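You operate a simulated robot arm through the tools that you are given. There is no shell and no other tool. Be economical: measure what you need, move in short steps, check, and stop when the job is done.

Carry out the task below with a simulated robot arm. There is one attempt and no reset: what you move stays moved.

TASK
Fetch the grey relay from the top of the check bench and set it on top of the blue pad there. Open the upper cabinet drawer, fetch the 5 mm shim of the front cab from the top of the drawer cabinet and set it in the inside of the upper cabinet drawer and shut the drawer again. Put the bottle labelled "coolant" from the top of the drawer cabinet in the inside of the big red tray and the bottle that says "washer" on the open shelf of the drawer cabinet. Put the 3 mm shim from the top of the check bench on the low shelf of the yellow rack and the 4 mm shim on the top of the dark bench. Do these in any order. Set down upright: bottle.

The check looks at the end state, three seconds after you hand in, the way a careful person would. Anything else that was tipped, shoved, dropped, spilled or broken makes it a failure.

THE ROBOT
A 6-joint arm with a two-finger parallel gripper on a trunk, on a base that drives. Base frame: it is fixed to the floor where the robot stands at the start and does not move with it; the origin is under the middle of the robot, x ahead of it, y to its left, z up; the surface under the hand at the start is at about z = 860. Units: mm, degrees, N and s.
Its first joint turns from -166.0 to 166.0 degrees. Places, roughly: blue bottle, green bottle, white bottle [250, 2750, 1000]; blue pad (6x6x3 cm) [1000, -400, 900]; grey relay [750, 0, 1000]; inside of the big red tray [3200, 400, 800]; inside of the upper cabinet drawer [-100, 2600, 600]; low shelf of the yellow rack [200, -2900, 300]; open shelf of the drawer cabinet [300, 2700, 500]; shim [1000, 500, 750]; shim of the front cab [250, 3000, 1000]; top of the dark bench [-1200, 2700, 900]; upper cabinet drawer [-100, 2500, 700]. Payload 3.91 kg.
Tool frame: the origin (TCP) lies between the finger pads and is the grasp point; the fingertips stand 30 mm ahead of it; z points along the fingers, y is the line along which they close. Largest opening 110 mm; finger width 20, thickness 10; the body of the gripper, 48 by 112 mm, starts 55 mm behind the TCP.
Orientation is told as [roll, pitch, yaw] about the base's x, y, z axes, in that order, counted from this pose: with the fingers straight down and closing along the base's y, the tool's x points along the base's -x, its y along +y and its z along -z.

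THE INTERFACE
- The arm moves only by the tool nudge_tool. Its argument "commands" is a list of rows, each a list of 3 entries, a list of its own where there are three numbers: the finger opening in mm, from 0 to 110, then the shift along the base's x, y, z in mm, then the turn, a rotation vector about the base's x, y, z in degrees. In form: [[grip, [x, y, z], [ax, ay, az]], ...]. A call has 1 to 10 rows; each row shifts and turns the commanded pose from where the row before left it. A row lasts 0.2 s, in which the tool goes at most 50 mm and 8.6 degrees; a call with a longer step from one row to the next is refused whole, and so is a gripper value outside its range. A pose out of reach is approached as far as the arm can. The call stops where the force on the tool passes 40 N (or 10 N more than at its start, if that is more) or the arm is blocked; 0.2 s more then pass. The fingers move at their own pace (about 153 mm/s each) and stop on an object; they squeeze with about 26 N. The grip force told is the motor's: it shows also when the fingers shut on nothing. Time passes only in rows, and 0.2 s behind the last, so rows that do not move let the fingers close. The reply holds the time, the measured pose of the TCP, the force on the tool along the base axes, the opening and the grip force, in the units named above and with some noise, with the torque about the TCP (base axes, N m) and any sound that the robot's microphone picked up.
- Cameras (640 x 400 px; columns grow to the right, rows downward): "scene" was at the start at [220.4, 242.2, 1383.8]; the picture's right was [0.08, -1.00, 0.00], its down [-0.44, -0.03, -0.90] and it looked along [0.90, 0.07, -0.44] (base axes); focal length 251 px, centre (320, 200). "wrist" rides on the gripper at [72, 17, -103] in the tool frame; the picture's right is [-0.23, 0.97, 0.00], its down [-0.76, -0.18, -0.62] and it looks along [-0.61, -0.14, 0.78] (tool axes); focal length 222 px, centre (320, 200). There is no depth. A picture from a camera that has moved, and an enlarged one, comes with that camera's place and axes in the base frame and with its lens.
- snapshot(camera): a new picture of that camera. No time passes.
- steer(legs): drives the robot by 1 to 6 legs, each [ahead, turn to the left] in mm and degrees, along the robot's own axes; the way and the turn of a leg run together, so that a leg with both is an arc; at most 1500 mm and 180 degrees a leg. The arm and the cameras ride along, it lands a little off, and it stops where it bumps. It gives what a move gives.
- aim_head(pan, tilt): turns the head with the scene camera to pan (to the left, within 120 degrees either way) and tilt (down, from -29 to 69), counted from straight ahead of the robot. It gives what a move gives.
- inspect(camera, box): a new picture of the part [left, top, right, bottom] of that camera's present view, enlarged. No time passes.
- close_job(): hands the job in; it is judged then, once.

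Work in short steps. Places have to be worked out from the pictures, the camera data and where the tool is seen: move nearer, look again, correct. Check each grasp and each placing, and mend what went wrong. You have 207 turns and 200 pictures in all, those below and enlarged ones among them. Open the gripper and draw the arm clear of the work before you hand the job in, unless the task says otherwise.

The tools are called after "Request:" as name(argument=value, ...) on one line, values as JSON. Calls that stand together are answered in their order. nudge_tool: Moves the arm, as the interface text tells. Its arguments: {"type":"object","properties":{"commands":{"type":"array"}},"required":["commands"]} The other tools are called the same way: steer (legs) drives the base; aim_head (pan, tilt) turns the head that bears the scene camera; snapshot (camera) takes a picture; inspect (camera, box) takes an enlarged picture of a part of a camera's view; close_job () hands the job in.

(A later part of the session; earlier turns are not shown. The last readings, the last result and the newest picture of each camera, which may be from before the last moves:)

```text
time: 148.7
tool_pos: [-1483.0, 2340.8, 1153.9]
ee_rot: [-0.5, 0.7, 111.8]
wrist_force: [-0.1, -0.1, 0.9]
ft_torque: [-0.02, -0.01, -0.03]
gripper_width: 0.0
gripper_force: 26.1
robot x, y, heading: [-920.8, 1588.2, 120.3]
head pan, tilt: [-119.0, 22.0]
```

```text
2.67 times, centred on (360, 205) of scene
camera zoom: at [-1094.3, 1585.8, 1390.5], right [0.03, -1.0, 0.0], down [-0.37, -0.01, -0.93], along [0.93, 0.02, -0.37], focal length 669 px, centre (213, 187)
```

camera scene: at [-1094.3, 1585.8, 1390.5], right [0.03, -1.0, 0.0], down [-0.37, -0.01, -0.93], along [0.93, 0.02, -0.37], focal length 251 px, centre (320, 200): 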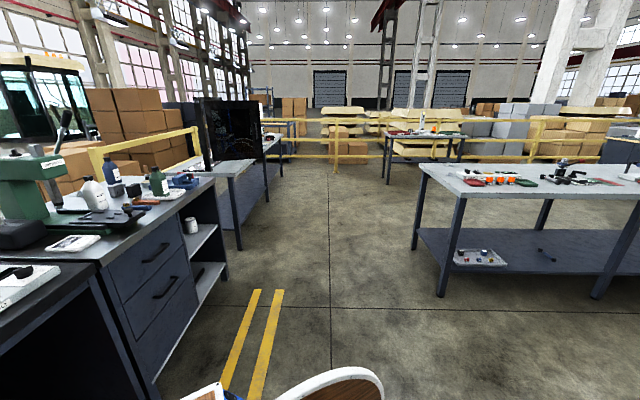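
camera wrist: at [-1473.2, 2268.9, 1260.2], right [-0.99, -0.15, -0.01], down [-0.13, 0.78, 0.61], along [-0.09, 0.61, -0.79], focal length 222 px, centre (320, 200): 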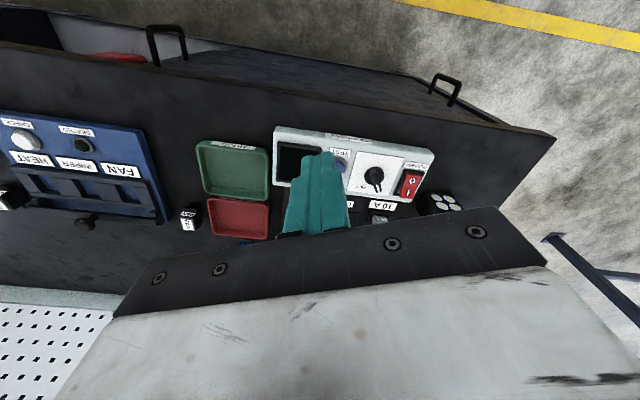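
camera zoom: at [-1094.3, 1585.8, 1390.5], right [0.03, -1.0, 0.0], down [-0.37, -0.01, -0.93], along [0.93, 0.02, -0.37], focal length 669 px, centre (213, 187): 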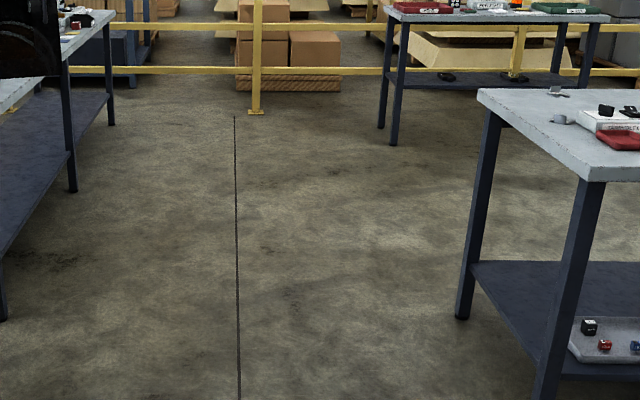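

There's a shim still on the check bench near its left end. I enlarge it.

Request:
inspect(camera="scene", box=[415, 155, 511, 215])

```text
6.67 times, centred on (463, 185) of scene
camera zoom: at [-1094.3, 1585.8, 1390.5], right [0.03, -1.0, 0.0], down [-0.37, -0.01, -0.93], along [0.93, 0.02, -0.37], focal length 1673 px, centre (-633, 300)
```

zoom: 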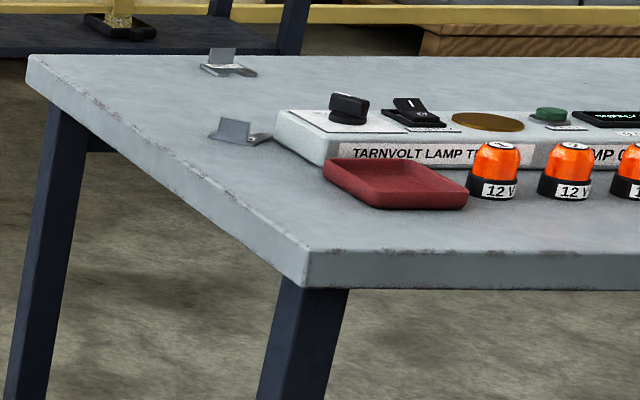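

The 4 mm shim slipped out and lies flat on the check bench beside the lamp tester. I retract the arm a bit and drive back the same way (each step checked singly from now on).

Request:
nudge_tool(commands=[[40, [20, -34, 5], [0, 0, 0]], [40, [20, -34, 5], [0, 0, 0]], [40, [20, -34, 5], [0, 0, 0]], [40, [20, -34, 5], [0, 0, 0]], [40, [20, -34, 5], [0, 0, 0]]])

```text
time: 149.9
tool_pos: [-1383.5, 2172.2, 1180.0]
ee_rot: [-0.3, 0.8, 111.8]
wrist_force: [-1.1, 0.8, 0.3]
ft_torque: [-0.07, 0.0, 0.02]
gripper_width: 40.1
gripper_force: 0.0
robot x, y, heading: [-921.2, 1594.0, 120.6]
head pan, tilt: [-119.0, 22.0]
```

Arm clear at z 1180. Drive back.

Request:
steer(legs=[[-1200, 0], [0, -120.4]])

Request:
aim_head(pan=5, tilt=40)

Request:
snapshot(camera="scene")

```text
time: 161.1
tool_pos: [436.5, 632.5, 1180.9]
ee_rot: [-0.4, 0.7, -9.9]
wrist_force: [0.3, -0.5, 0.7]
ft_torque: [0.0, 0.0, 0.02]
gripper_width: 40.0
gripper_force: 0.0
robot x, y, heading: [-302.8, 543.6, -1.3]
head pan, tilt: [-119.0, 22.0]
```

```text
time: 163.1
tool_pos: [436.2, 633.3, 1180.1]
ee_rot: [-0.4, 0.7, -9.9]
wrist_force: [-0.5, 0.1, -0.3]
ft_torque: [-0.02, 0.01, -0.04]
gripper_width: 40.1
gripper_force: 0.0
robot x, y, heading: [-306.5, 541.9, -1.1]
head pan, tilt: [5.0, 40.0]
```

```text
128 pictures are left
camera scene: at [-85.1, 779.5, 1362.3], right [0.07, -1.0, 0.0], down [-0.64, -0.04, -0.77], along [0.76, 0.05, -0.64], focal length 251 px, centre (320, 200)
```

scene: 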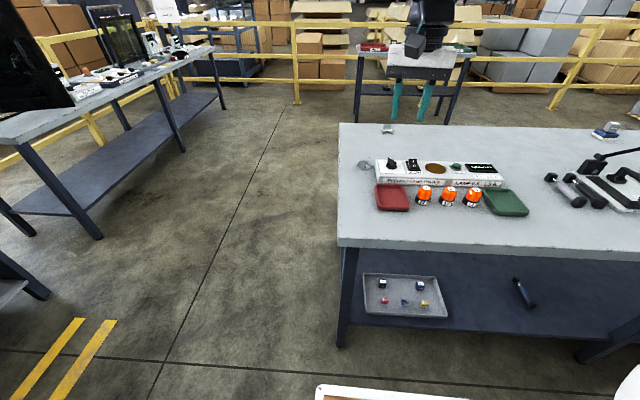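

Request:
inspect(camera="scene", box=[340, 115, 468, 195])

```text
5.00 times, centred on (404, 155) of scene
camera zoom: at [-85.1, 779.5, 1362.3], right [0.07, -1.0, 0.0], down [-0.64, -0.04, -0.77], along [0.76, 0.05, -0.64], focal length 1255 px, centre (-100, 425)
```

zoom: 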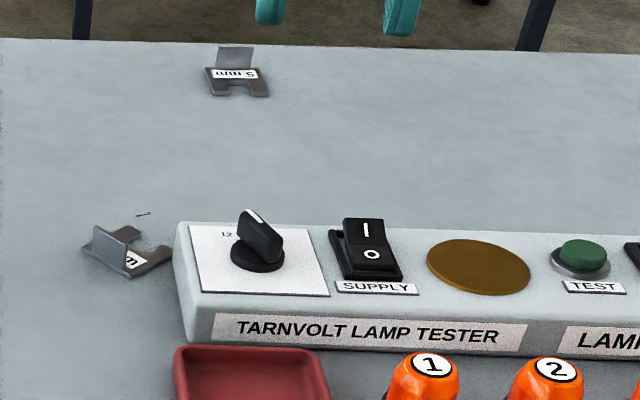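

The shim lies at about (705,681), tab line turned ~+34° from x, right by the tester's end. I drive 180 mm forward.

Request:
steer(legs=[[180, 1]])

```text
time: 164.6
tool_pos: [614.4, 638.0, 1180.3]
ee_rot: [-0.4, 0.6, -9.2]
wrist_force: [-0.3, 0.1, -0.5]
ft_torque: [0.02, 0.0, -0.02]
gripper_width: 40.1
gripper_force: 0.1
robot x, y, heading: [-124.6, 537.4, -0.9]
head pan, tilt: [5.0, 40.0]
```

Move above the shim with yaw to ~34°.

Request:
nudge_tool(commands=[[40, [15, 7, -28], [0, 0, 7.2]], [40, [15, 7, -28], [0, 0, 7.2]], [40, [15, 7, -28], [0, 0, 7.2]], [40, [15, 7, -28], [0, 0, 7.2]], [40, [15, 7, -28], [0, 0, 7.2]], [40, [15, 7, -28], [0, 0, 7.2]], [40, [0, 0, 0], [0, 0, 0]]])

Request:
snapshot(camera="wrist")

Request:
inspect(camera="wrist", box=[240, 60, 400, 160])

```text
time: 166.2
tool_pos: [705.9, 679.8, 1013.5]
ee_rot: [-0.5, 0.6, 34.2]
wrist_force: [-0.4, -0.1, 0.5]
ft_torque: [0.0, 0.01, -0.01]
gripper_width: 39.8
gripper_force: 0.0
robot x, y, heading: [-128.1, 539.4, -0.5]
head pan, tilt: [5.0, 40.0]
```

```text
126 pictures are left
camera wrist: at [636.6, 654.9, 1118.4], right [-0.36, 0.93, -0.01], down [0.73, 0.29, 0.62], along [0.58, 0.21, -0.79], focal length 222 px, centre (320, 200)
```

wrist: 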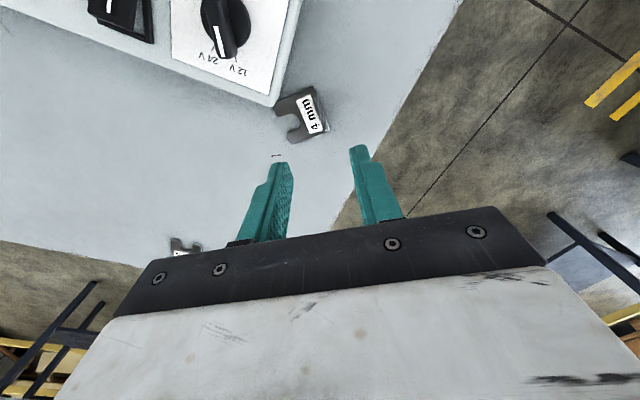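

```text
4.00 times, centred on (320, 110) of wrist
camera zoom: at [636.6, 654.9, 1118.4], right [-0.36, 0.93, -0.01], down [0.73, 0.29, 0.62], along [0.58, 0.21, -0.79], focal length 888 px, centre (320, 560)
```

zoom: 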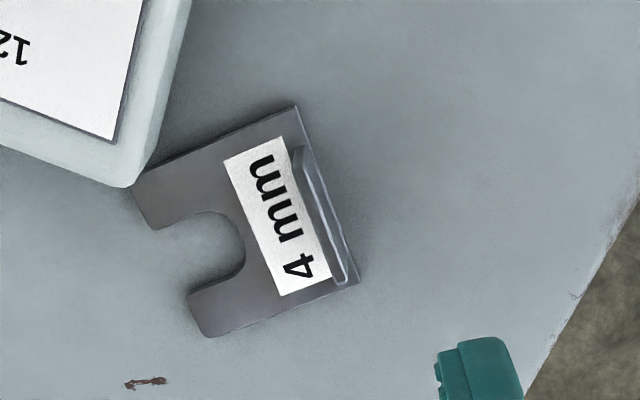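

Tab at (704,678), needing +5° more yaw. Descend and grip with 36 mm opening.

Request:
nudge_tool(commands=[[36, [-2, -2, -40], [0.4, -0.6, 4.8]], [36, [0, 0, -40], [0, 0, 0]], [36, [0, 0, -25], [0, 0, 0]], [36, [0, 0, -11], [0, 0, 0]], [36, [0, 0, 0], [0, 0, 0]]])

Request:
snapshot(camera="wrist")

```text
time: 167.4
tool_pos: [701.4, 679.0, 897.1]
ee_rot: [-0.4, 0.0, 38.7]
wrist_force: [-0.4, 0.3, -0.2]
ft_torque: [-0.01, 0.02, -0.03]
gripper_width: 36.1
gripper_force: 0.2
robot x, y, heading: [-122.2, 541.1, -0.4]
head pan, tilt: [5.0, 40.0]
```

```text
124 pictures are left
camera wrist: at [634.8, 647.8, 1002.0], right [-0.43, 0.9, -0.01], down [0.7, 0.34, 0.62], along [0.57, 0.27, -0.78], focal length 222 px, centre (320, 200)
```

wrist: 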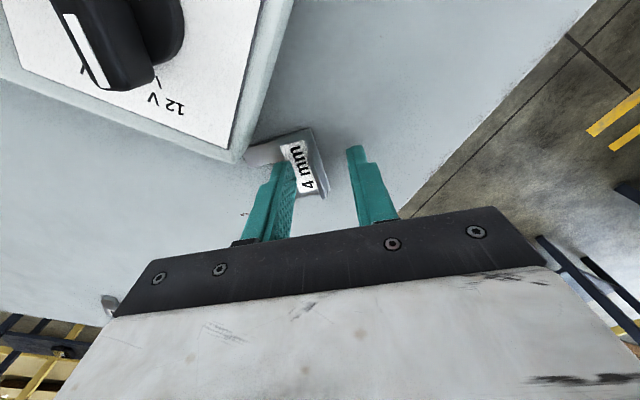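

Tab between the fingers. Close, then a small lift to test.

Request:
nudge_tool(commands=[[10, [0, 0, 0], [0, 0, 0]], [0, [0, 0, 0], [0, 0, 0]], [0, [0, 0, 0], [0, 0, 0]], [0, [0, 0, 20], [0, 0, 0]], [0, [0, 0, 40], [0, 0, 0]], [0, [0, 0, 45], [0, 0, 0]], [0, [0, 0, 45], [0, 0, 0]], [0, [0, 0, 45], [0, 0, 0]], [0, [0, 0, 45], [0, 0, 0]]])

Request:
snapshot(camera="wrist")

```text
time: 169.4
tool_pos: [703.0, 673.9, 1139.1]
ee_rot: [-0.3, 0.0, 38.9]
wrist_force: [0.9, -0.4, -1.1]
ft_torque: [-0.01, 0.03, 0.03]
gripper_width: 3.2
gripper_force: 26.1
robot x, y, heading: [-125.6, 538.7, -0.6]
head pan, tilt: [5.0, 40.0]
```

```text
123 pictures are left
camera wrist: at [636.5, 644.4, 1242.8], right [-0.43, 0.9, -0.01], down [0.7, 0.34, 0.62], along [0.56, 0.27, -0.78], focal length 222 px, centre (320, 200)
```

wrist: 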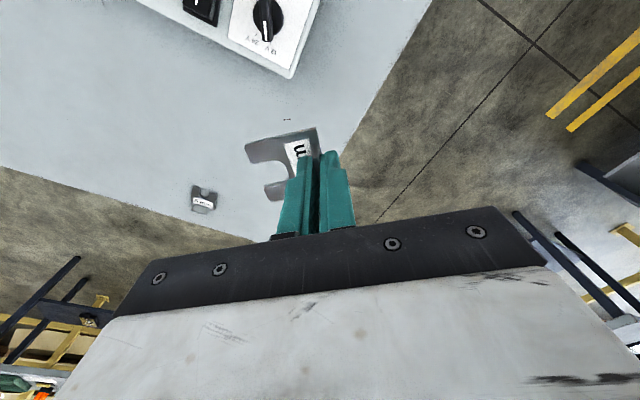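

Held at z 1139. Now drive to the dark bench, ending heading 90° at about (-840,1590).

Request:
steer(legs=[[-190, 0], [0, 117], [1170, 0], [0, -26.5]])

Request:
aim_head(pan=0, tilt=32)

Request:
snapshot(camera="scene")

```text
time: 182.6
tool_pos: [-892.6, 2447.2, 1138.4]
ee_rot: [-0.4, -0.1, 127.2]
wrist_force: [0.1, -0.4, -0.8]
ft_torque: [-0.01, -0.04, -0.02]
gripper_width: 3.1
gripper_force: 26.3
robot x, y, heading: [-778.9, 1615.2, 87.7]
head pan, tilt: [5.0, 40.0]
```

```text
time: 183.3
tool_pos: [-892.4, 2448.2, 1137.3]
ee_rot: [-0.5, 0.0, 127.2]
wrist_force: [-0.8, -0.5, 0.0]
ft_torque: [-0.01, 0.03, 0.0]
gripper_width: 3.2
gripper_force: 25.9
robot x, y, heading: [-783.0, 1619.2, 87.8]
head pan, tilt: [0.0, 32.0]
```

```text
122 pictures are left
camera scene: at [-1006.9, 1845.2, 1374.4], right [1.0, -0.04, 0.0], down [-0.02, -0.53, -0.85], along [0.03, 0.85, -0.53], focal length 251 px, centre (320, 200)
```

scene: 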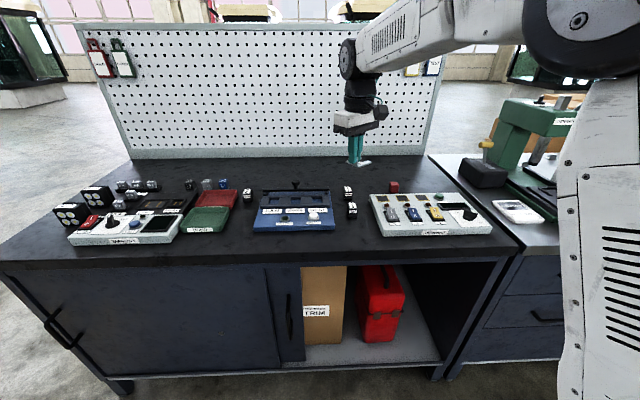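

Good news: the dark-bench top works out to z≈880, so the earlier stop was the fingers against its front edge; the tester there looks unmoved. There is a free front strip right of the blue device at about (-900,2405). I turn yaw to 90 and go above it.

Request:
nudge_tool(commands=[[0, [-6, -9, 0], [0, 0, -7.4]], [0, [-6, -9, 0], [0, 0, -7.4]], [0, [-6, -9, -20], [0, 0, -7.4]], [0, [-6, -9, -30], [0, 0, -7.4]], [0, [-4, -9, -40], [0, 0, -7.4]], [0, [0, 0, -45], [0, 0, 0]], [0, [0, 0, -40], [0, 0, 0]], [0, [0, 0, 0], [0, 0, 0]]])

Request:
snapshot(camera="wrist")

Request:
inspect(camera="scene", box=[240, 150, 432, 270])

```text
time: 185.1
tool_pos: [-918.8, 2403.2, 963.3]
ee_rot: [-0.3, 0.0, 90.2]
wrist_force: [0.0, 0.5, -0.9]
ft_torque: [-0.02, -0.01, -0.01]
gripper_width: 3.3
gripper_force: 26.3
robot x, y, heading: [-778.3, 1615.5, 87.6]
head pan, tilt: [0.0, 32.0]
```

```text
121 pictures are left
camera wrist: at [-936.7, 2330.9, 1067.4], right [-0.97, 0.22, -0.01], down [0.17, 0.76, 0.62], along [0.15, 0.61, -0.78], focal length 222 px, centre (320, 200)
```

wrist: 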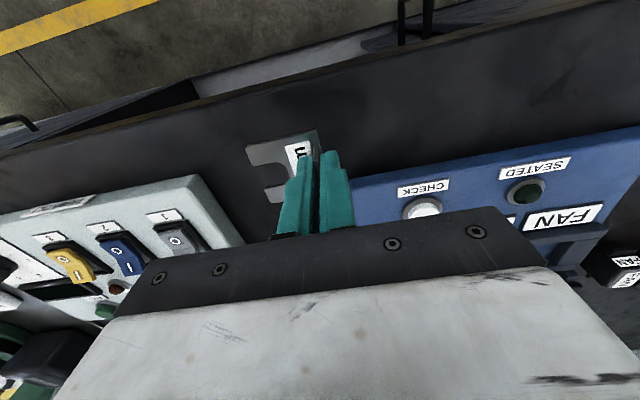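

```text
3.33 times, centred on (336, 210) of scene
camera zoom: at [-1006.9, 1845.1, 1374.5], right [1.0, -0.04, 0.0], down [-0.02, -0.53, -0.85], along [0.03, 0.85, -0.53], focal length 837 px, centre (267, 167)
```

zoom: 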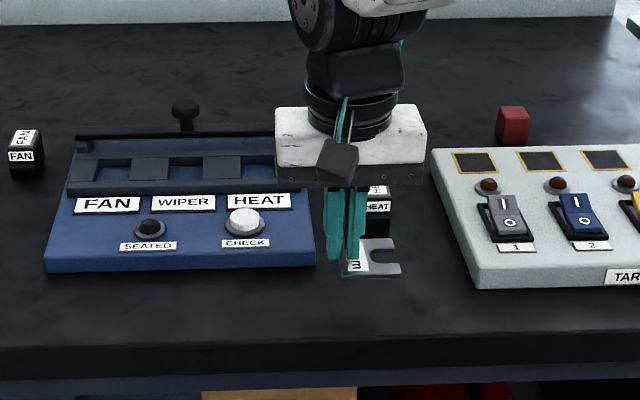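

Spot is free. Lower 38 mm, then small steps.

Request:
nudge_tool(commands=[[0, [0, 0, -25], [0, 0, 0]], [0, [0, 0, -10], [0, 0, 0]], [0, [0, 0, -3], [0, 0, 0]], [0, [0, 0, 0], [0, 0, 0]]])

Request:
nudge_tool(commands=[[0, [0, 0, -3], [0, 0, 0]], [0, [0, 0, -3], [0, 0, 0]], [0, [0, 0, 0], [0, 0, 0]]])

Request:
snapshot(camera="wrist")

```text
time: 186.1
tool_pos: [-920.8, 2402.4, 925.8]
ee_rot: [-0.4, 0.0, 90.2]
wrist_force: [-0.5, -0.3, -0.3]
ft_torque: [0.03, 0.01, 0.0]
gripper_width: 3.3
gripper_force: 26.6
robot x, y, heading: [-775.9, 1615.4, 87.8]
head pan, tilt: [0.0, 32.0]
```

```text
time: 186.9
tool_pos: [-921.0, 2402.9, 919.6]
ee_rot: [-0.4, 0.0, 90.2]
wrist_force: [0.4, -0.3, -0.5]
ft_torque: [0.0, 0.01, -0.04]
gripper_width: 3.3
gripper_force: 26.1
robot x, y, heading: [-780.9, 1619.9, 87.6]
head pan, tilt: [0.0, 32.0]
```

```text
119 pictures are left
camera wrist: at [-937.8, 2330.5, 1024.4], right [-0.97, 0.22, -0.01], down [0.17, 0.76, 0.62], along [0.14, 0.61, -0.78], focal length 222 px, centre (320, 200)
```

wrist: 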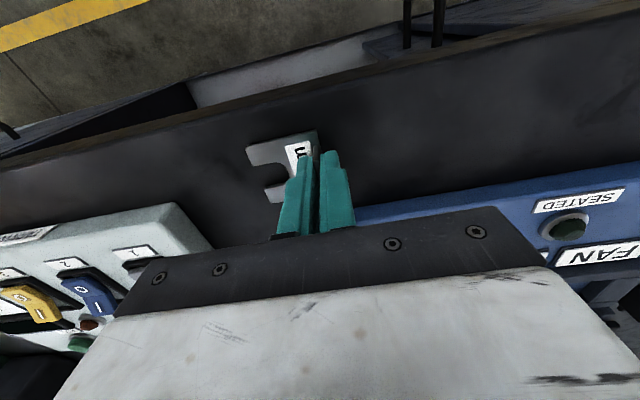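

Request:
nudge_tool(commands=[[0, [0, 0, -2], [0, 0, 0]], [0, [0, 0, -2], [0, 0, 0]], [0, [0, 0, 0], [0, 0, 0]]])

Request:
nudge_tool(commands=[[0, [0, 0, -2], [0, 0, 0]], [0, [0, 0, 0], [0, 0, 0]]])

Request:
nudge_tool(commands=[[0, [0, 0, -2], [0, 0, 0]], [0, [0, 0, 0], [0, 0, 0]]])

```text
time: 187.7
tool_pos: [-920.8, 2403.4, 918.3]
ee_rot: [-0.4, -0.1, 90.2]
wrist_force: [1.9, -4.0, 18.0]
ft_torque: [-0.19, -0.03, -0.03]
gripper_width: 3.3
gripper_force: 25.6
robot x, y, heading: [-778.8, 1617.5, 87.8]
head pan, tilt: [0.0, 32.0]
```

```text
time: 188.3
tool_pos: [-921.6, 2404.3, 914.7]
ee_rot: [-0.5, -0.2, 90.2]
wrist_force: [0.3, 2.0, 21.7]
ft_torque: [0.1, 0.01, 0.0]
gripper_width: 3.1
gripper_force: 26.3
robot x, y, heading: [-777.6, 1616.6, 87.7]
head pan, tilt: [0.0, 32.0]
```

```text
time: 188.9
tool_pos: [-920.6, 2403.1, 914.1]
ee_rot: [-0.4, -0.1, 90.2]
wrist_force: [1.3, 3.5, 31.4]
ft_torque: [0.03, -0.05, 0.0]
gripper_width: 3.2
gripper_force: 25.8
robot x, y, heading: [-780.7, 1615.8, 87.9]
head pan, tilt: [0.0, 32.0]
```

Firm contact. Raise 3 mm command to relax, open, and lift away.

Request:
nudge_tool(commands=[[0, [0, 0, 3], [0, 0, 0]], [10, [0, 0, 1], [0, 0, 0]], [26, [0, 0, 0], [0, 0, 0]], [26, [0, 0, 0], [0, 0, 0]], [26, [0, 0, 25], [0, 0, 0]], [26, [0, 0, 40], [0, 0, 0]], [26, [0, 0, 45], [0, 0, 0]], [26, [0, -10, 45], [0, 0, 0]], [26, [0, -20, 40], [0, 0, 0]], [26, [0, -20, 40], [0, 0, 0]]])

Request:
snapshot(camera="scene")

Request:
inspect(camera="scene", box=[240, 170, 400, 270])

```text
time: 191.1
tool_pos: [-924.5, 2352.4, 1148.4]
ee_rot: [-0.3, 0.0, 90.1]
wrist_force: [-0.6, 0.4, -0.9]
ft_torque: [-0.04, -0.03, 0.0]
gripper_width: 26.0
gripper_force: 0.0
robot x, y, heading: [-780.1, 1613.9, 88.0]
head pan, tilt: [0.0, 32.0]
```

```text
118 pictures are left
camera scene: at [-1006.9, 1845.7, 1374.4], right [1.0, -0.04, 0.0], down [-0.02, -0.53, -0.85], along [0.03, 0.85, -0.53], focal length 251 px, centre (320, 200)
```

scene: 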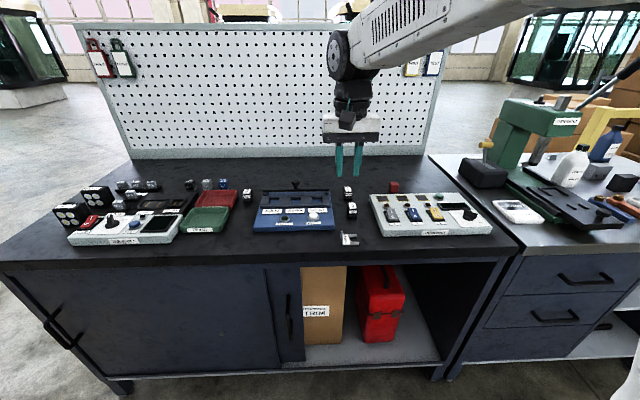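

```text
4.00 times, centred on (320, 220) of scene
camera zoom: at [-1006.9, 1845.7, 1374.4], right [1.0, -0.04, 0.0], down [-0.02, -0.53, -0.85], along [0.03, 0.85, -0.53], focal length 1004 px, centre (320, 120)
```

zoom: 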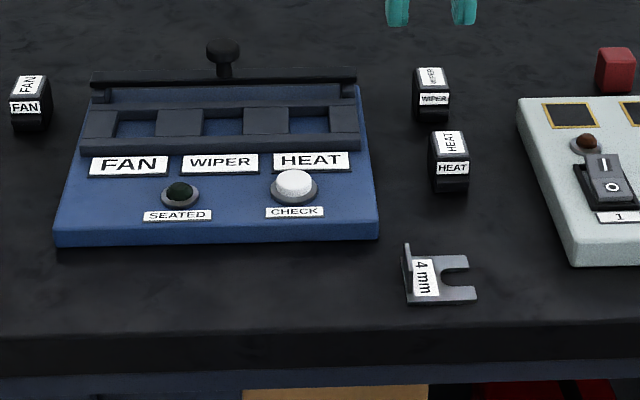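

The 4 mm shim is placed. Next the drawer cabinet: drive right and face it.

Request:
steer(legs=[[-260, 0], [0, -88], [830, 0], [0, 90]])

Request:
aim_head(pan=0, tilt=25)

Request:
snapshot(camera="scene")

```text
time: 204.5
tool_pos: [-220.4, 2117.9, 1150.1]
ee_rot: [-0.4, 0.1, 99.3]
wrist_force: [-0.4, 0.1, 0.2]
ft_torque: [0.03, -0.02, 0.02]
gripper_width: 26.0
gripper_force: 0.0
robot x, y, heading: [36.4, 1412.4, 96.8]
head pan, tilt: [0.0, 32.0]
```

```text
time: 205.2
tool_pos: [-221.4, 2116.6, 1149.6]
ee_rot: [-0.3, 0.0, 99.3]
wrist_force: [-0.8, -0.1, 0.2]
ft_torque: [0.03, -0.01, 0.05]
gripper_width: 25.8
gripper_force: 0.1
robot x, y, heading: [36.5, 1410.6, 96.9]
head pan, tilt: [0.0, 25.0]
```

```text
116 pictures are left
camera scene: at [-222.9, 1606.4, 1385.6], right [0.99, 0.12, 0.0], down [0.05, -0.42, -0.91], along [-0.11, 0.9, -0.42], focal length 251 px, centre (320, 200)
```

scene: 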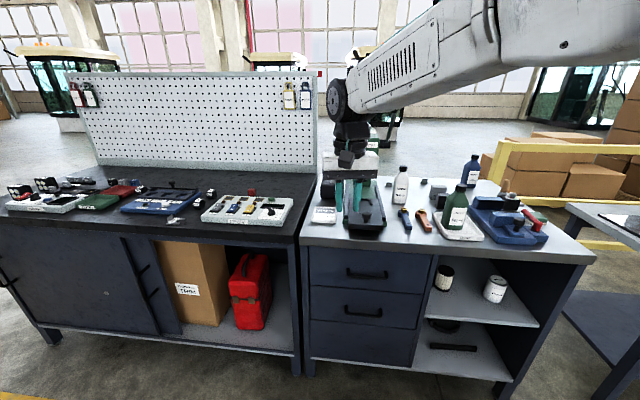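

I turn to heading 90 and enlarge the cabinet top.

Request:
steer(legs=[[0, -6.9]])

Request:
nudge_tool(commands=[[30, [-40, 0, 10], [0, 0, 0]], [30, [-40, 0, 10], [0, 0, 0]], [30, [-40, 0, 10], [0, 0, 0]], [30, [-40, 0, 10], [0, 0, 0]]])

Request:
snapshot(camera="scene")

```text
time: 206.1
tool_pos: [-134.7, 2142.7, 1149.3]
ee_rot: [-0.4, 0.0, 92.4]
wrist_force: [-0.1, 0.4, -0.4]
ft_torque: [0.02, 0.01, -0.02]
gripper_width: 26.2
gripper_force: 0.0
robot x, y, heading: [41.1, 1414.3, 89.9]
head pan, tilt: [0.0, 25.0]
```

```text
time: 207.1
tool_pos: [-291.6, 2143.7, 1187.4]
ee_rot: [-0.5, 0.0, 92.4]
wrist_force: [0.3, 0.4, -0.8]
ft_torque: [-0.02, 0.04, 0.01]
gripper_width: 30.1
gripper_force: 0.1
robot x, y, heading: [39.3, 1410.3, 90.1]
head pan, tilt: [0.0, 25.0]
```

```text
115 pictures are left
camera scene: at [-197.4, 1636.4, 1385.7], right [1.0, 0.0, 0.0], down [0.0, -0.42, -0.91], along [0.0, 0.91, -0.42], focal length 251 px, centre (320, 200)
```

scene: 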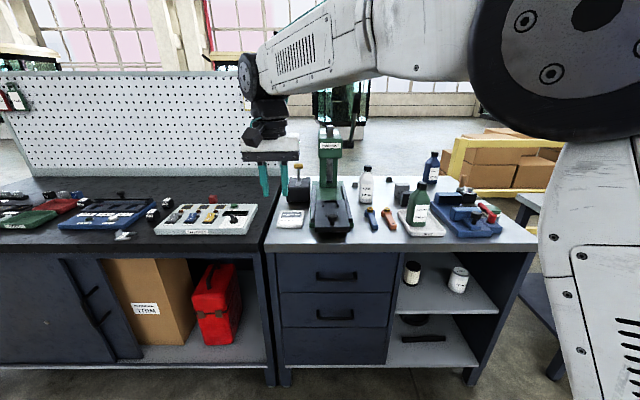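

Request:
inspect(camera="scene", box=[340, 145, 468, 225])

Request:
inspect(camera="scene", box=[412, 160, 540, 240])

Request:
inspect(camera="scene", box=[260, 160, 388, 240])

Request:
inspect(camera="scene", box=[268, 240, 524, 400])

```text
5.00 times, centred on (404, 185) of scene
camera zoom: at [-197.4, 1636.4, 1385.7], right [1.0, 0.0, 0.0], down [0.0, -0.42, -0.91], along [0.0, 0.91, -0.42], focal length 1255 px, centre (-100, 275)
```

zoom: 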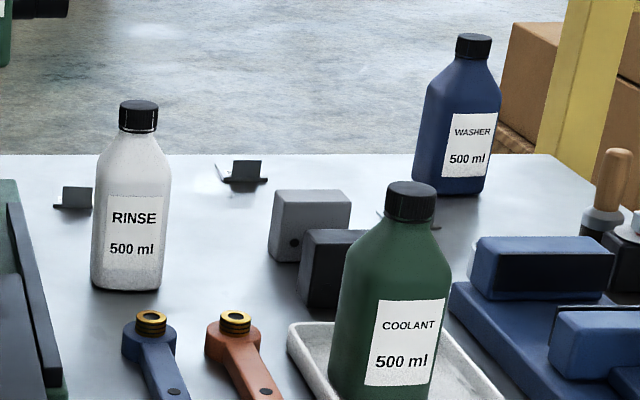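

```text
5.00 times, centred on (476, 200) of scene
camera zoom: at [-197.4, 1636.4, 1385.7], right [1.0, 0.0, 0.0], down [0.0, -0.42, -0.91], along [0.0, 0.91, -0.42], focal length 1255 px, centre (-460, 200)
```

zoom: 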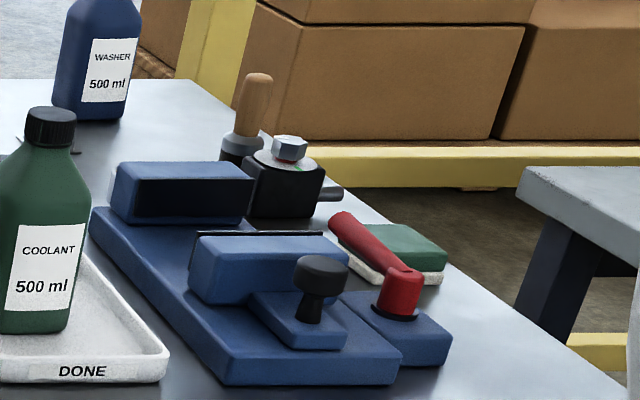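

```text
5.00 times, centred on (324, 200) of scene
camera zoom: at [-197.4, 1636.4, 1385.7], right [1.0, 0.0, 0.0], down [0.0, -0.42, -0.91], along [0.0, 0.91, -0.42], focal length 1255 px, centre (300, 200)
```

zoom: 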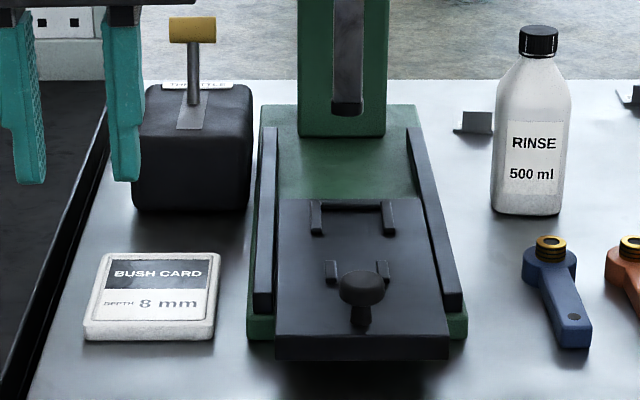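

```text
2.50 times, centred on (396, 320) of scene
camera zoom: at [-197.4, 1636.4, 1385.7], right [1.0, 0.0, 0.0], down [0.0, -0.42, -0.91], along [0.0, 0.91, -0.42], focal length 628 px, centre (130, -100)
```

zoom: 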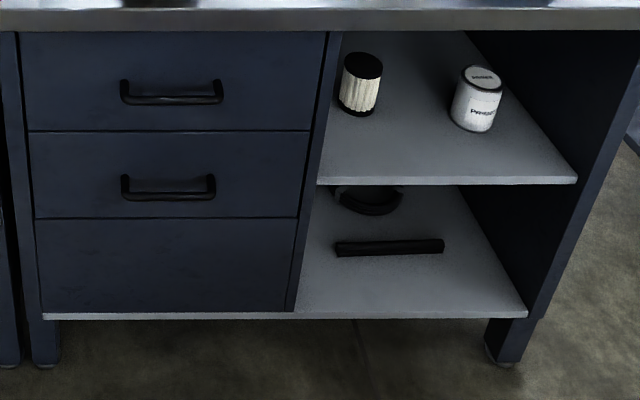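

The green press tower (top z≈1230 at about (-150,2600)) must be avoided. Candidate shims stand at about (-7,2912), (194,2994) and one behind the coolant. I swing the tool to the right side, in front of the cabinet.

Request:
nudge_tool(commands=[[40, [45, 0, 0], [0, 0, 0]], [40, [45, 0, 0], [0, 0, 0]], [40, [45, 0, 0], [0, 0, 0]], [40, [45, 0, 0], [0, 0, 0]], [40, [45, 0, 0], [0, 0, 0]], [40, [45, 0, 0], [0, 0, 0]], [40, [45, 0, 0], [0, 0, 0]], [40, [45, 0, 0], [0, 0, 0]]])

```text
time: 208.9
tool_pos: [65.4, 2141.3, 1187.8]
ee_rot: [-0.4, 0.0, 92.5]
wrist_force: [0.7, 0.3, -0.8]
ft_torque: [-0.01, -0.04, -0.02]
gripper_width: 40.0
gripper_force: 0.3
robot x, y, heading: [40.9, 1415.4, 90.2]
head pan, tilt: [0.0, 25.0]
```

Request:
steer(legs=[[0, -20], [370, 0], [0, 20]])

Request:
aim_head(pan=0, tilt=45)

Request:
snapshot(camera="scene")

Request:
snapshot(camera="wrist")

```text
time: 213.5
tool_pos: [214.9, 2493.2, 1187.4]
ee_rot: [-0.4, 0.0, 91.2]
wrist_force: [0.0, -0.5, -0.3]
ft_torque: [-0.01, 0.01, -0.01]
gripper_width: 40.3
gripper_force: 0.1
robot x, y, heading: [170.8, 1765.6, 88.7]
head pan, tilt: [0.0, 25.0]
```

```text
time: 214.3
tool_pos: [215.3, 2493.2, 1187.1]
ee_rot: [-0.4, -0.1, 91.1]
wrist_force: [1.5, 0.6, 0.5]
ft_torque: [0.0, 0.0, -0.02]
gripper_width: 39.9
gripper_force: 0.2
robot x, y, heading: [170.6, 1766.0, 88.7]
head pan, tilt: [0.0, 45.0]
```

```text
110 pictures are left
camera scene: at [-60.7, 1983.7, 1355.1], right [1.0, -0.02, 0.0], down [-0.02, -0.71, -0.71], along [0.02, 0.71, -0.71], focal length 251 px, centre (320, 200)
```

scene: 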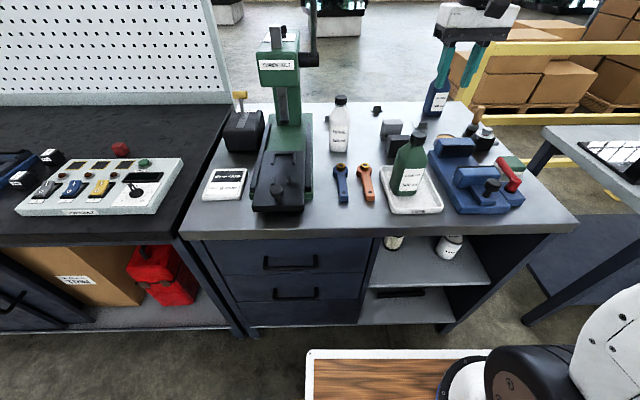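

```text
109 pictures are left
camera wrist: at [198.1, 2421.5, 1291.6], right [-0.98, 0.21, -0.01], down [0.16, 0.76, 0.62], along [0.14, 0.61, -0.78], focal length 222 px, centre (320, 200)
```

wrist: 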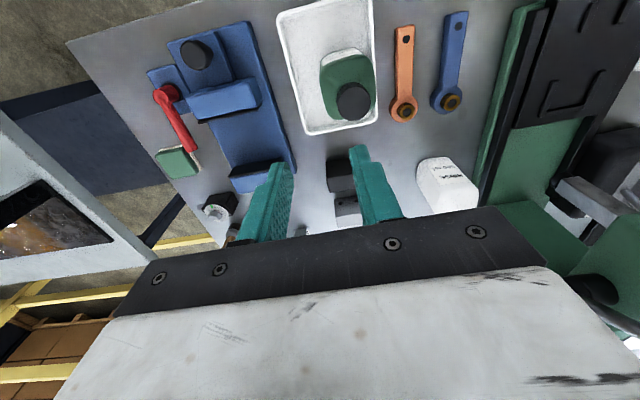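

Drive 205 mm closer (front then ~30 mm from the cabinet).

Request:
steer(legs=[[205, 1]])

Request:
aim_head(pan=-5, tilt=30)

Request:
snapshot(camera="scene")

Request:
inspect(camera="scene", box=[300, 110, 460, 210])

```text
time: 215.9
tool_pos: [209.2, 2705.0, 1187.1]
ee_rot: [-0.4, -0.1, 91.9]
wrist_force: [0.5, -0.1, 0.5]
ft_torque: [0.01, 0.0, 0.01]
gripper_width: 40.1
gripper_force: 0.1
robot x, y, heading: [174.4, 1977.0, 89.4]
head pan, tilt: [0.0, 45.0]
```

```text
time: 216.7
tool_pos: [208.9, 2705.2, 1187.9]
ee_rot: [-0.4, -0.1, 91.7]
wrist_force: [0.2, 0.0, 0.2]
ft_torque: [-0.02, 0.02, 0.04]
gripper_width: 40.0
gripper_force: 0.1
robot x, y, heading: [171.5, 1977.5, 89.3]
head pan, tilt: [-5.0, 30.0]
```

```text
108 pictures are left
camera scene: at [-52.0, 2199.8, 1377.6], right [1.0, -0.1, 0.0], down [-0.05, -0.5, -0.87], along [0.08, 0.86, -0.5], focal length 251 px, centre (320, 200)
```

scene: 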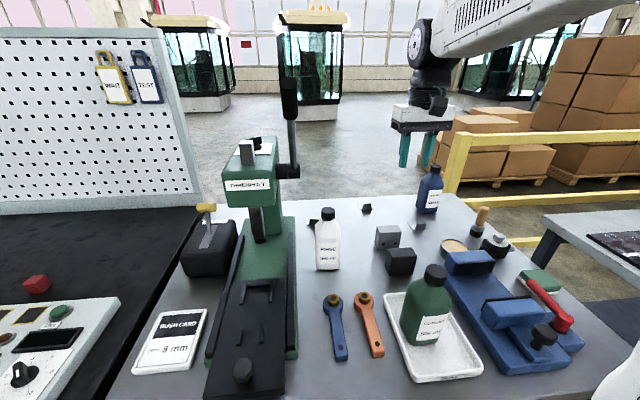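

```text
4.00 times, centred on (380, 160) of scene
camera zoom: at [-52.0, 2199.8, 1377.6], right [1.0, -0.1, 0.0], down [-0.05, -0.5, -0.87], along [0.08, 0.86, -0.5], focal length 1004 px, centre (80, 360)
```

zoom: 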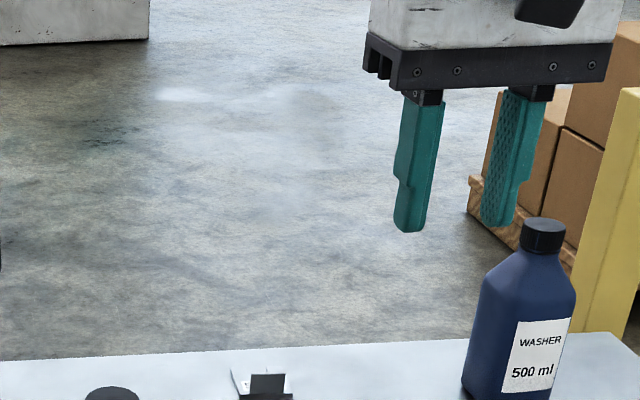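

Request:
inspect(camera="scene", box=[300, 195, 364, 235])

Request:
inspect(camera="scene", box=[350, 195, 446, 255])

Request:
snapshot(camera="wrist")

```text
10.00 times, centred on (332, 215) of scene
camera zoom: at [-52.0, 2199.8, 1377.6], right [1.0, -0.1, 0.0], down [-0.05, -0.5, -0.87], along [0.08, 0.86, -0.5], focal length 2510 px, centre (200, 50)
```

zoom: 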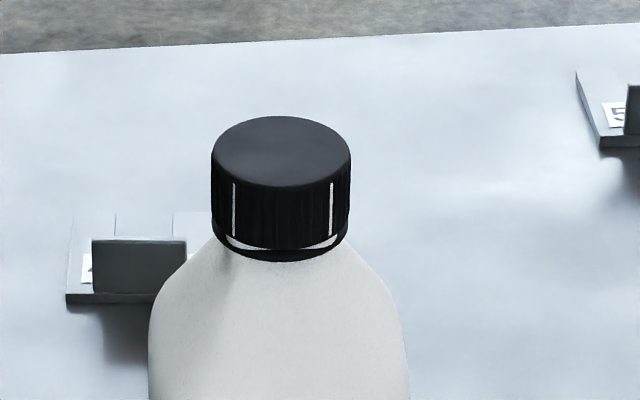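

```text
6.67 times, centred on (398, 225) of scene
camera zoom: at [-52.0, 2199.8, 1377.6], right [1.0, -0.1, 0.0], down [-0.05, -0.5, -0.87], along [0.08, 0.86, -0.5], focal length 1673 px, centre (-200, 33)
```

zoom: 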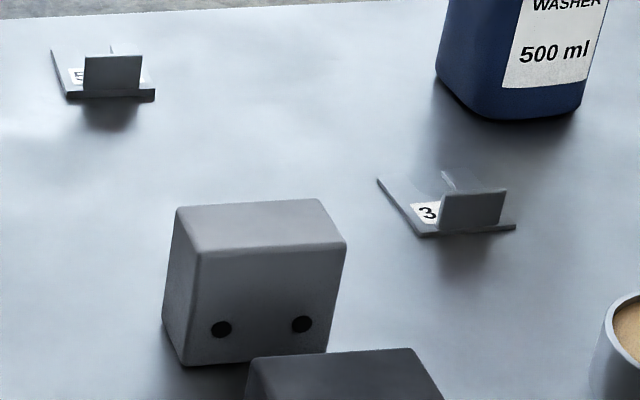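

```text
104 pictures are left
camera wrist: at [193.2, 2632.2, 1291.6], right [-0.98, 0.2, -0.01], down [0.15, 0.77, 0.62], along [0.13, 0.61, -0.78], focal length 222 px, centre (320, 200)
```

wrist: 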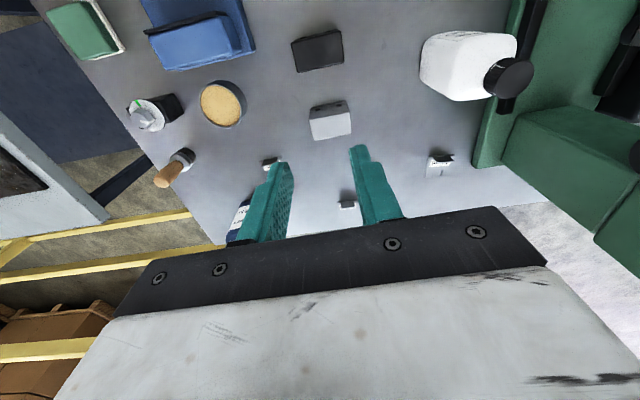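

The middle-back shim is labelled "5" (the right one "3"). Its tab is at about (199,2967) along x, cabinet top z≈880. I turn yaw to 0 while moving above it.

Request:
nudge_tool(commands=[[40, [-1, 25, -6], [0, 0, -8.4]], [40, [-1, 25, -6], [0, 0, -8.4]], [40, [-1, 25, -6], [0, 0, -8.4]], [40, [-1, 25, -6], [0, 0, -8.4]], [40, [-1, 25, -6], [0, 0, -8.4]], [40, [-1, 25, -6], [0, 0, -8.4]], [40, [-1, 25, -6], [0, 0, -8.4]], [40, [-1, 25, -6], [0, 0, -8.4]], [40, [-1, 25, -6], [0, 0, -8.4]], [40, [-1, 25, -6], [0, 0, -8.4]]])

Request:
nudge_tool(commands=[[40, [0, 8, -30], [0.4, 0, -7.7]], [40, [0, 0, -35], [0, 0, 0]], [40, [0, 0, -35], [0, 0, 0]], [40, [0, 0, 0], [0, 0, 0]]])

Request:
snapshot(camera="wrist")

Request:
snapshot(camera="scene")

```text
time: 218.9
tool_pos: [195.7, 2953.4, 1130.3]
ee_rot: [-0.4, 0.0, 7.7]
wrist_force: [0.3, -0.1, 0.8]
ft_torque: [0.02, 0.01, 0.02]
gripper_width: 39.9
gripper_force: 0.1
robot x, y, heading: [172.9, 1982.2, 89.4]
head pan, tilt: [-5.0, 30.0]
```

```text
time: 219.9
tool_pos: [201.7, 2962.5, 1027.9]
ee_rot: [-0.1, -0.1, 0.1]
wrist_force: [0.0, 0.6, 0.0]
ft_torque: [-0.01, 0.01, 0.01]
gripper_width: 40.1
gripper_force: 0.0
robot x, y, heading: [174.0, 1976.8, 89.4]
head pan, tilt: [-5.0, 30.0]
```

```text
103 pictures are left
camera wrist: at [128.9, 2979.4, 1132.6], right [0.23, 0.97, 0.0], down [0.76, -0.18, 0.62], along [0.61, -0.14, -0.78], focal length 222 px, centre (320, 200)
```

wrist: 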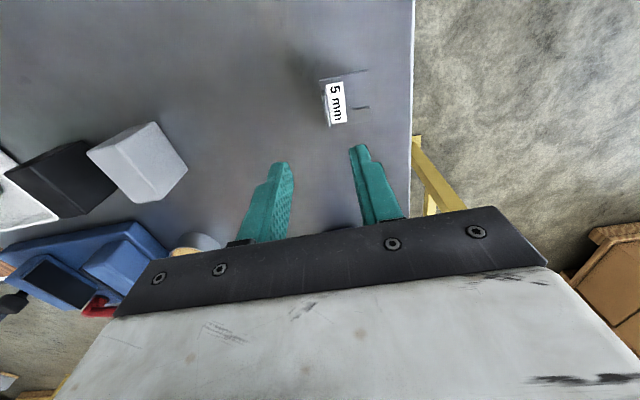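

```text
102 pictures are left
camera scene: at [-52.0, 2199.8, 1377.7], right [1.0, -0.1, 0.0], down [-0.05, -0.5, -0.87], along [0.08, 0.86, -0.5], focal length 251 px, centre (320, 200)
```

scene: 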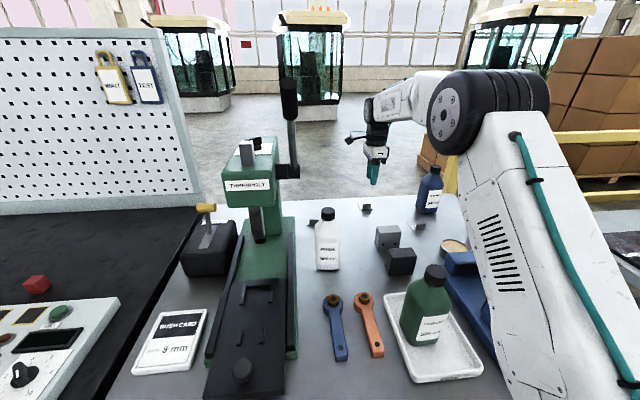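

Request:
inspect(camera="wrist", box=[272, 55, 400, 135])

```text
5.00 times, centred on (336, 95) of wrist
camera zoom: at [128.9, 2979.4, 1132.6], right [0.23, 0.97, 0.0], down [0.76, -0.18, 0.62], along [0.61, -0.14, -0.78], focal length 1111 px, centre (240, 725)
```

zoom: 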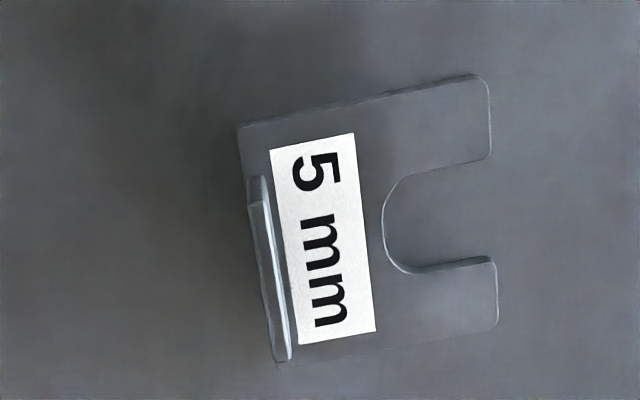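

Tab at (198,2969), needs about -4.5° yaw. Descend.

Request:
nudge_tool(commands=[[40, [-2, 6, -40], [0, 0, -4.5]], [40, [0, 0, -40], [0, 0, 0]], [40, [0, 0, -22], [0, 0, 0]], [40, [0, 0, -8], [0, 0, 0]], [40, [0, 0, 0], [0, 0, 0]]])

Request:
snapshot(camera="wrist")

```text
time: 221.1
tool_pos: [196.9, 2966.9, 917.4]
ee_rot: [0.1, -0.1, -4.3]
wrist_force: [0.4, -0.7, -1.0]
ft_torque: [0.0, 0.02, -0.02]
gripper_width: 40.2
gripper_force: 0.1
robot x, y, heading: [175.8, 1976.3, 89.4]
head pan, tilt: [-5.0, 30.0]
```

```text
100 pictures are left
camera wrist: at [125.9, 2990.3, 1022.2], right [0.3, 0.95, 0.0], down [0.75, -0.23, 0.62], along [0.6, -0.19, -0.78], focal length 222 px, centre (320, 200)
```

wrist: 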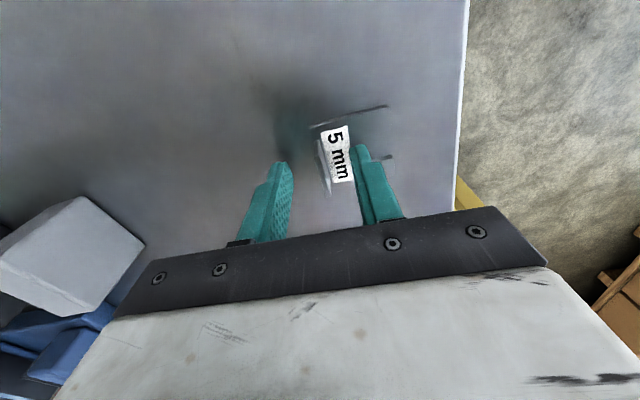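

Request:
nudge_tool(commands=[[15, [0, 0, -2], [0, 0, 0]], [0, [0, 0, 0], [0, 0, 0]], [0, [0, 0, 0], [0, 0, 0]], [0, [0, 0, 20], [0, 0, 0]], [0, [0, 0, 40], [0, 0, 0]], [0, [0, 0, 45], [0, 0, 0]], [0, [0, 0, 45], [0, 0, 0]], [0, [0, 0, 45], [0, 0, 0]]])

Request:
snapshot(camera="wrist")

```text
time: 222.9
tool_pos: [198.1, 2971.0, 1110.5]
ee_rot: [0.0, -0.1, -4.4]
wrist_force: [-0.1, 0.0, -1.7]
ft_torque: [-0.08, 0.03, 0.01]
gripper_width: 3.2
gripper_force: 25.9
robot x, y, heading: [173.7, 1979.7, 89.6]
head pan, tilt: [-5.0, 30.0]
```

```text
99 pictures are left
camera wrist: at [127.1, 2994.1, 1216.2], right [0.3, 0.95, 0.0], down [0.75, -0.23, 0.62], along [0.6, -0.19, -0.78], focal length 222 px, centre (320, 200)
```

wrist: 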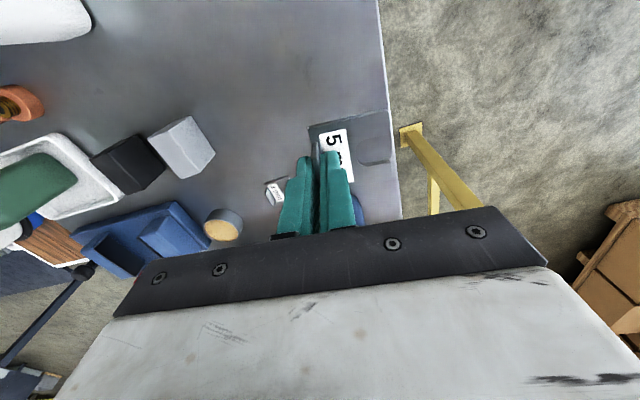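

Held. Raise to clear the bottles, then back the robot up 400 mm.

Request:
nudge_tool(commands=[[0, [0, -10, 45], [0, 0, 0]], [0, [0, -10, 40], [0, 0, 0]]])

Request:
steer(legs=[[-400, 0.4]])

Request:
snapshot(camera="scene")

```text
time: 223.5
tool_pos: [197.7, 2949.3, 1194.0]
ee_rot: [-0.1, -0.1, -4.4]
wrist_force: [0.7, 1.2, -1.6]
ft_torque: [-0.04, -0.03, -0.02]
gripper_width: 3.3
gripper_force: 26.6
robot x, y, heading: [174.4, 1979.7, 89.4]
head pan, tilt: [-5.0, 30.0]
```

```text
time: 226.0
tool_pos: [191.0, 2552.8, 1194.5]
ee_rot: [0.0, -0.1, -4.1]
wrist_force: [0.1, 0.6, -0.1]
ft_torque: [0.0, 0.01, -0.01]
gripper_width: 3.4
gripper_force: 25.9
robot x, y, heading: [170.2, 1580.5, 89.8]
head pan, tilt: [-5.0, 30.0]
```

```text
98 pictures are left
camera scene: at [-56.1, 1801.6, 1377.6], right [1.0, -0.09, 0.0], down [-0.05, -0.5, -0.87], along [0.08, 0.86, -0.5], focal length 251 px, centre (320, 200)
```

scene: 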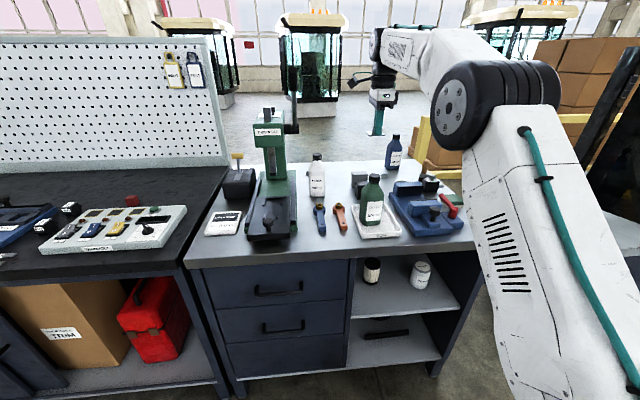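

Move over the free front strip at about (15,2370) and lower.

Request:
nudge_tool(commands=[[0, [-29, -30, 0], [0, 0, 0]], [0, [-29, -30, 0], [0, 0, 0]], [0, [-29, -30, -10], [0, 0, 0]], [0, [-29, -30, -20], [0, 0, 0]], [0, [-29, -30, -25], [0, 0, 0]], [0, [-29, -30, -25], [0, 0, 0]], [0, [0, 0, -45], [0, 0, 0]], [0, [0, 0, -45], [0, 0, 0]], [0, [0, 0, -45], [0, 0, 0]], [0, [0, 0, -35], [0, 0, 0]]])

Request:
snapshot(camera="scene")

Request:
snapshot(camera="wrist")

```text
time: 228.2
tool_pos: [17.1, 2372.9, 944.9]
ee_rot: [0.0, 0.0, -4.1]
wrist_force: [-0.8, -0.1, -1.3]
ft_torque: [0.0, -0.02, -0.01]
gripper_width: 3.2
gripper_force: 26.4
robot x, y, heading: [171.3, 1580.2, 89.8]
head pan, tilt: [-5.0, 30.0]
```

```text
97 pictures are left
camera scene: at [-56.1, 1801.3, 1377.7], right [1.0, -0.09, 0.0], down [-0.05, -0.5, -0.87], along [0.08, 0.86, -0.5], focal length 251 px, centre (320, 200)
```

scene: 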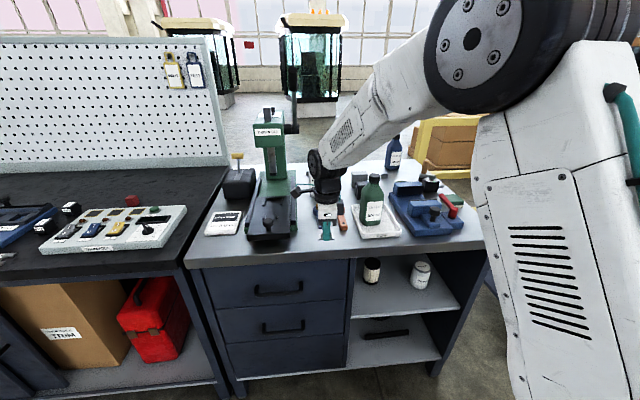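

```text
96 pictures are left
camera wrist: at [-54.3, 2396.3, 1048.8], right [0.3, 0.96, 0.0], down [0.75, -0.23, 0.62], along [0.6, -0.18, -0.78], focal length 222 px, centre (320, 200)
```

wrist: 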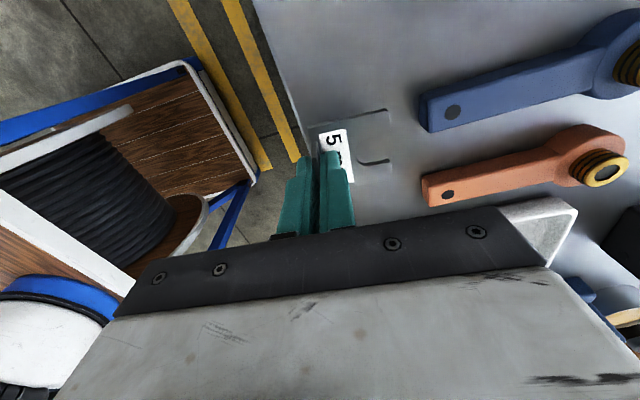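

Edge of the top is at y≈2350; shift 10 mm inward and lower to contact.

Request:
nudge_tool(commands=[[0, [0, 10, -15], [0, 0, 0]], [0, [0, 0, -9], [0, 0, 0]], [0, [0, 0, 0], [0, 0, 0]]])

Request:
nudge_tool(commands=[[0, [0, 0, -2], [0, 0, 0]], [0, [0, 0, -2], [0, 0, 0]], [0, [0, 0, 0], [0, 0, 0]]])

```text
time: 229.0
tool_pos: [18.5, 2382.9, 920.8]
ee_rot: [0.1, -0.2, -4.1]
wrist_force: [-0.3, -0.6, -1.6]
ft_torque: [-0.02, 0.02, -0.05]
gripper_width: 3.3
gripper_force: 26.3
robot x, y, heading: [169.6, 1578.8, 89.9]
head pan, tilt: [-5.0, 30.0]
```

```text
time: 229.8
tool_pos: [17.8, 2381.6, 918.5]
ee_rot: [0.0, -0.1, -4.1]
wrist_force: [0.5, -0.4, -0.6]
ft_torque: [-0.01, -0.02, -0.02]
gripper_width: 3.5
gripper_force: 26.5
robot x, y, heading: [173.9, 1580.3, 89.5]
head pan, tilt: [-5.0, 30.0]
```

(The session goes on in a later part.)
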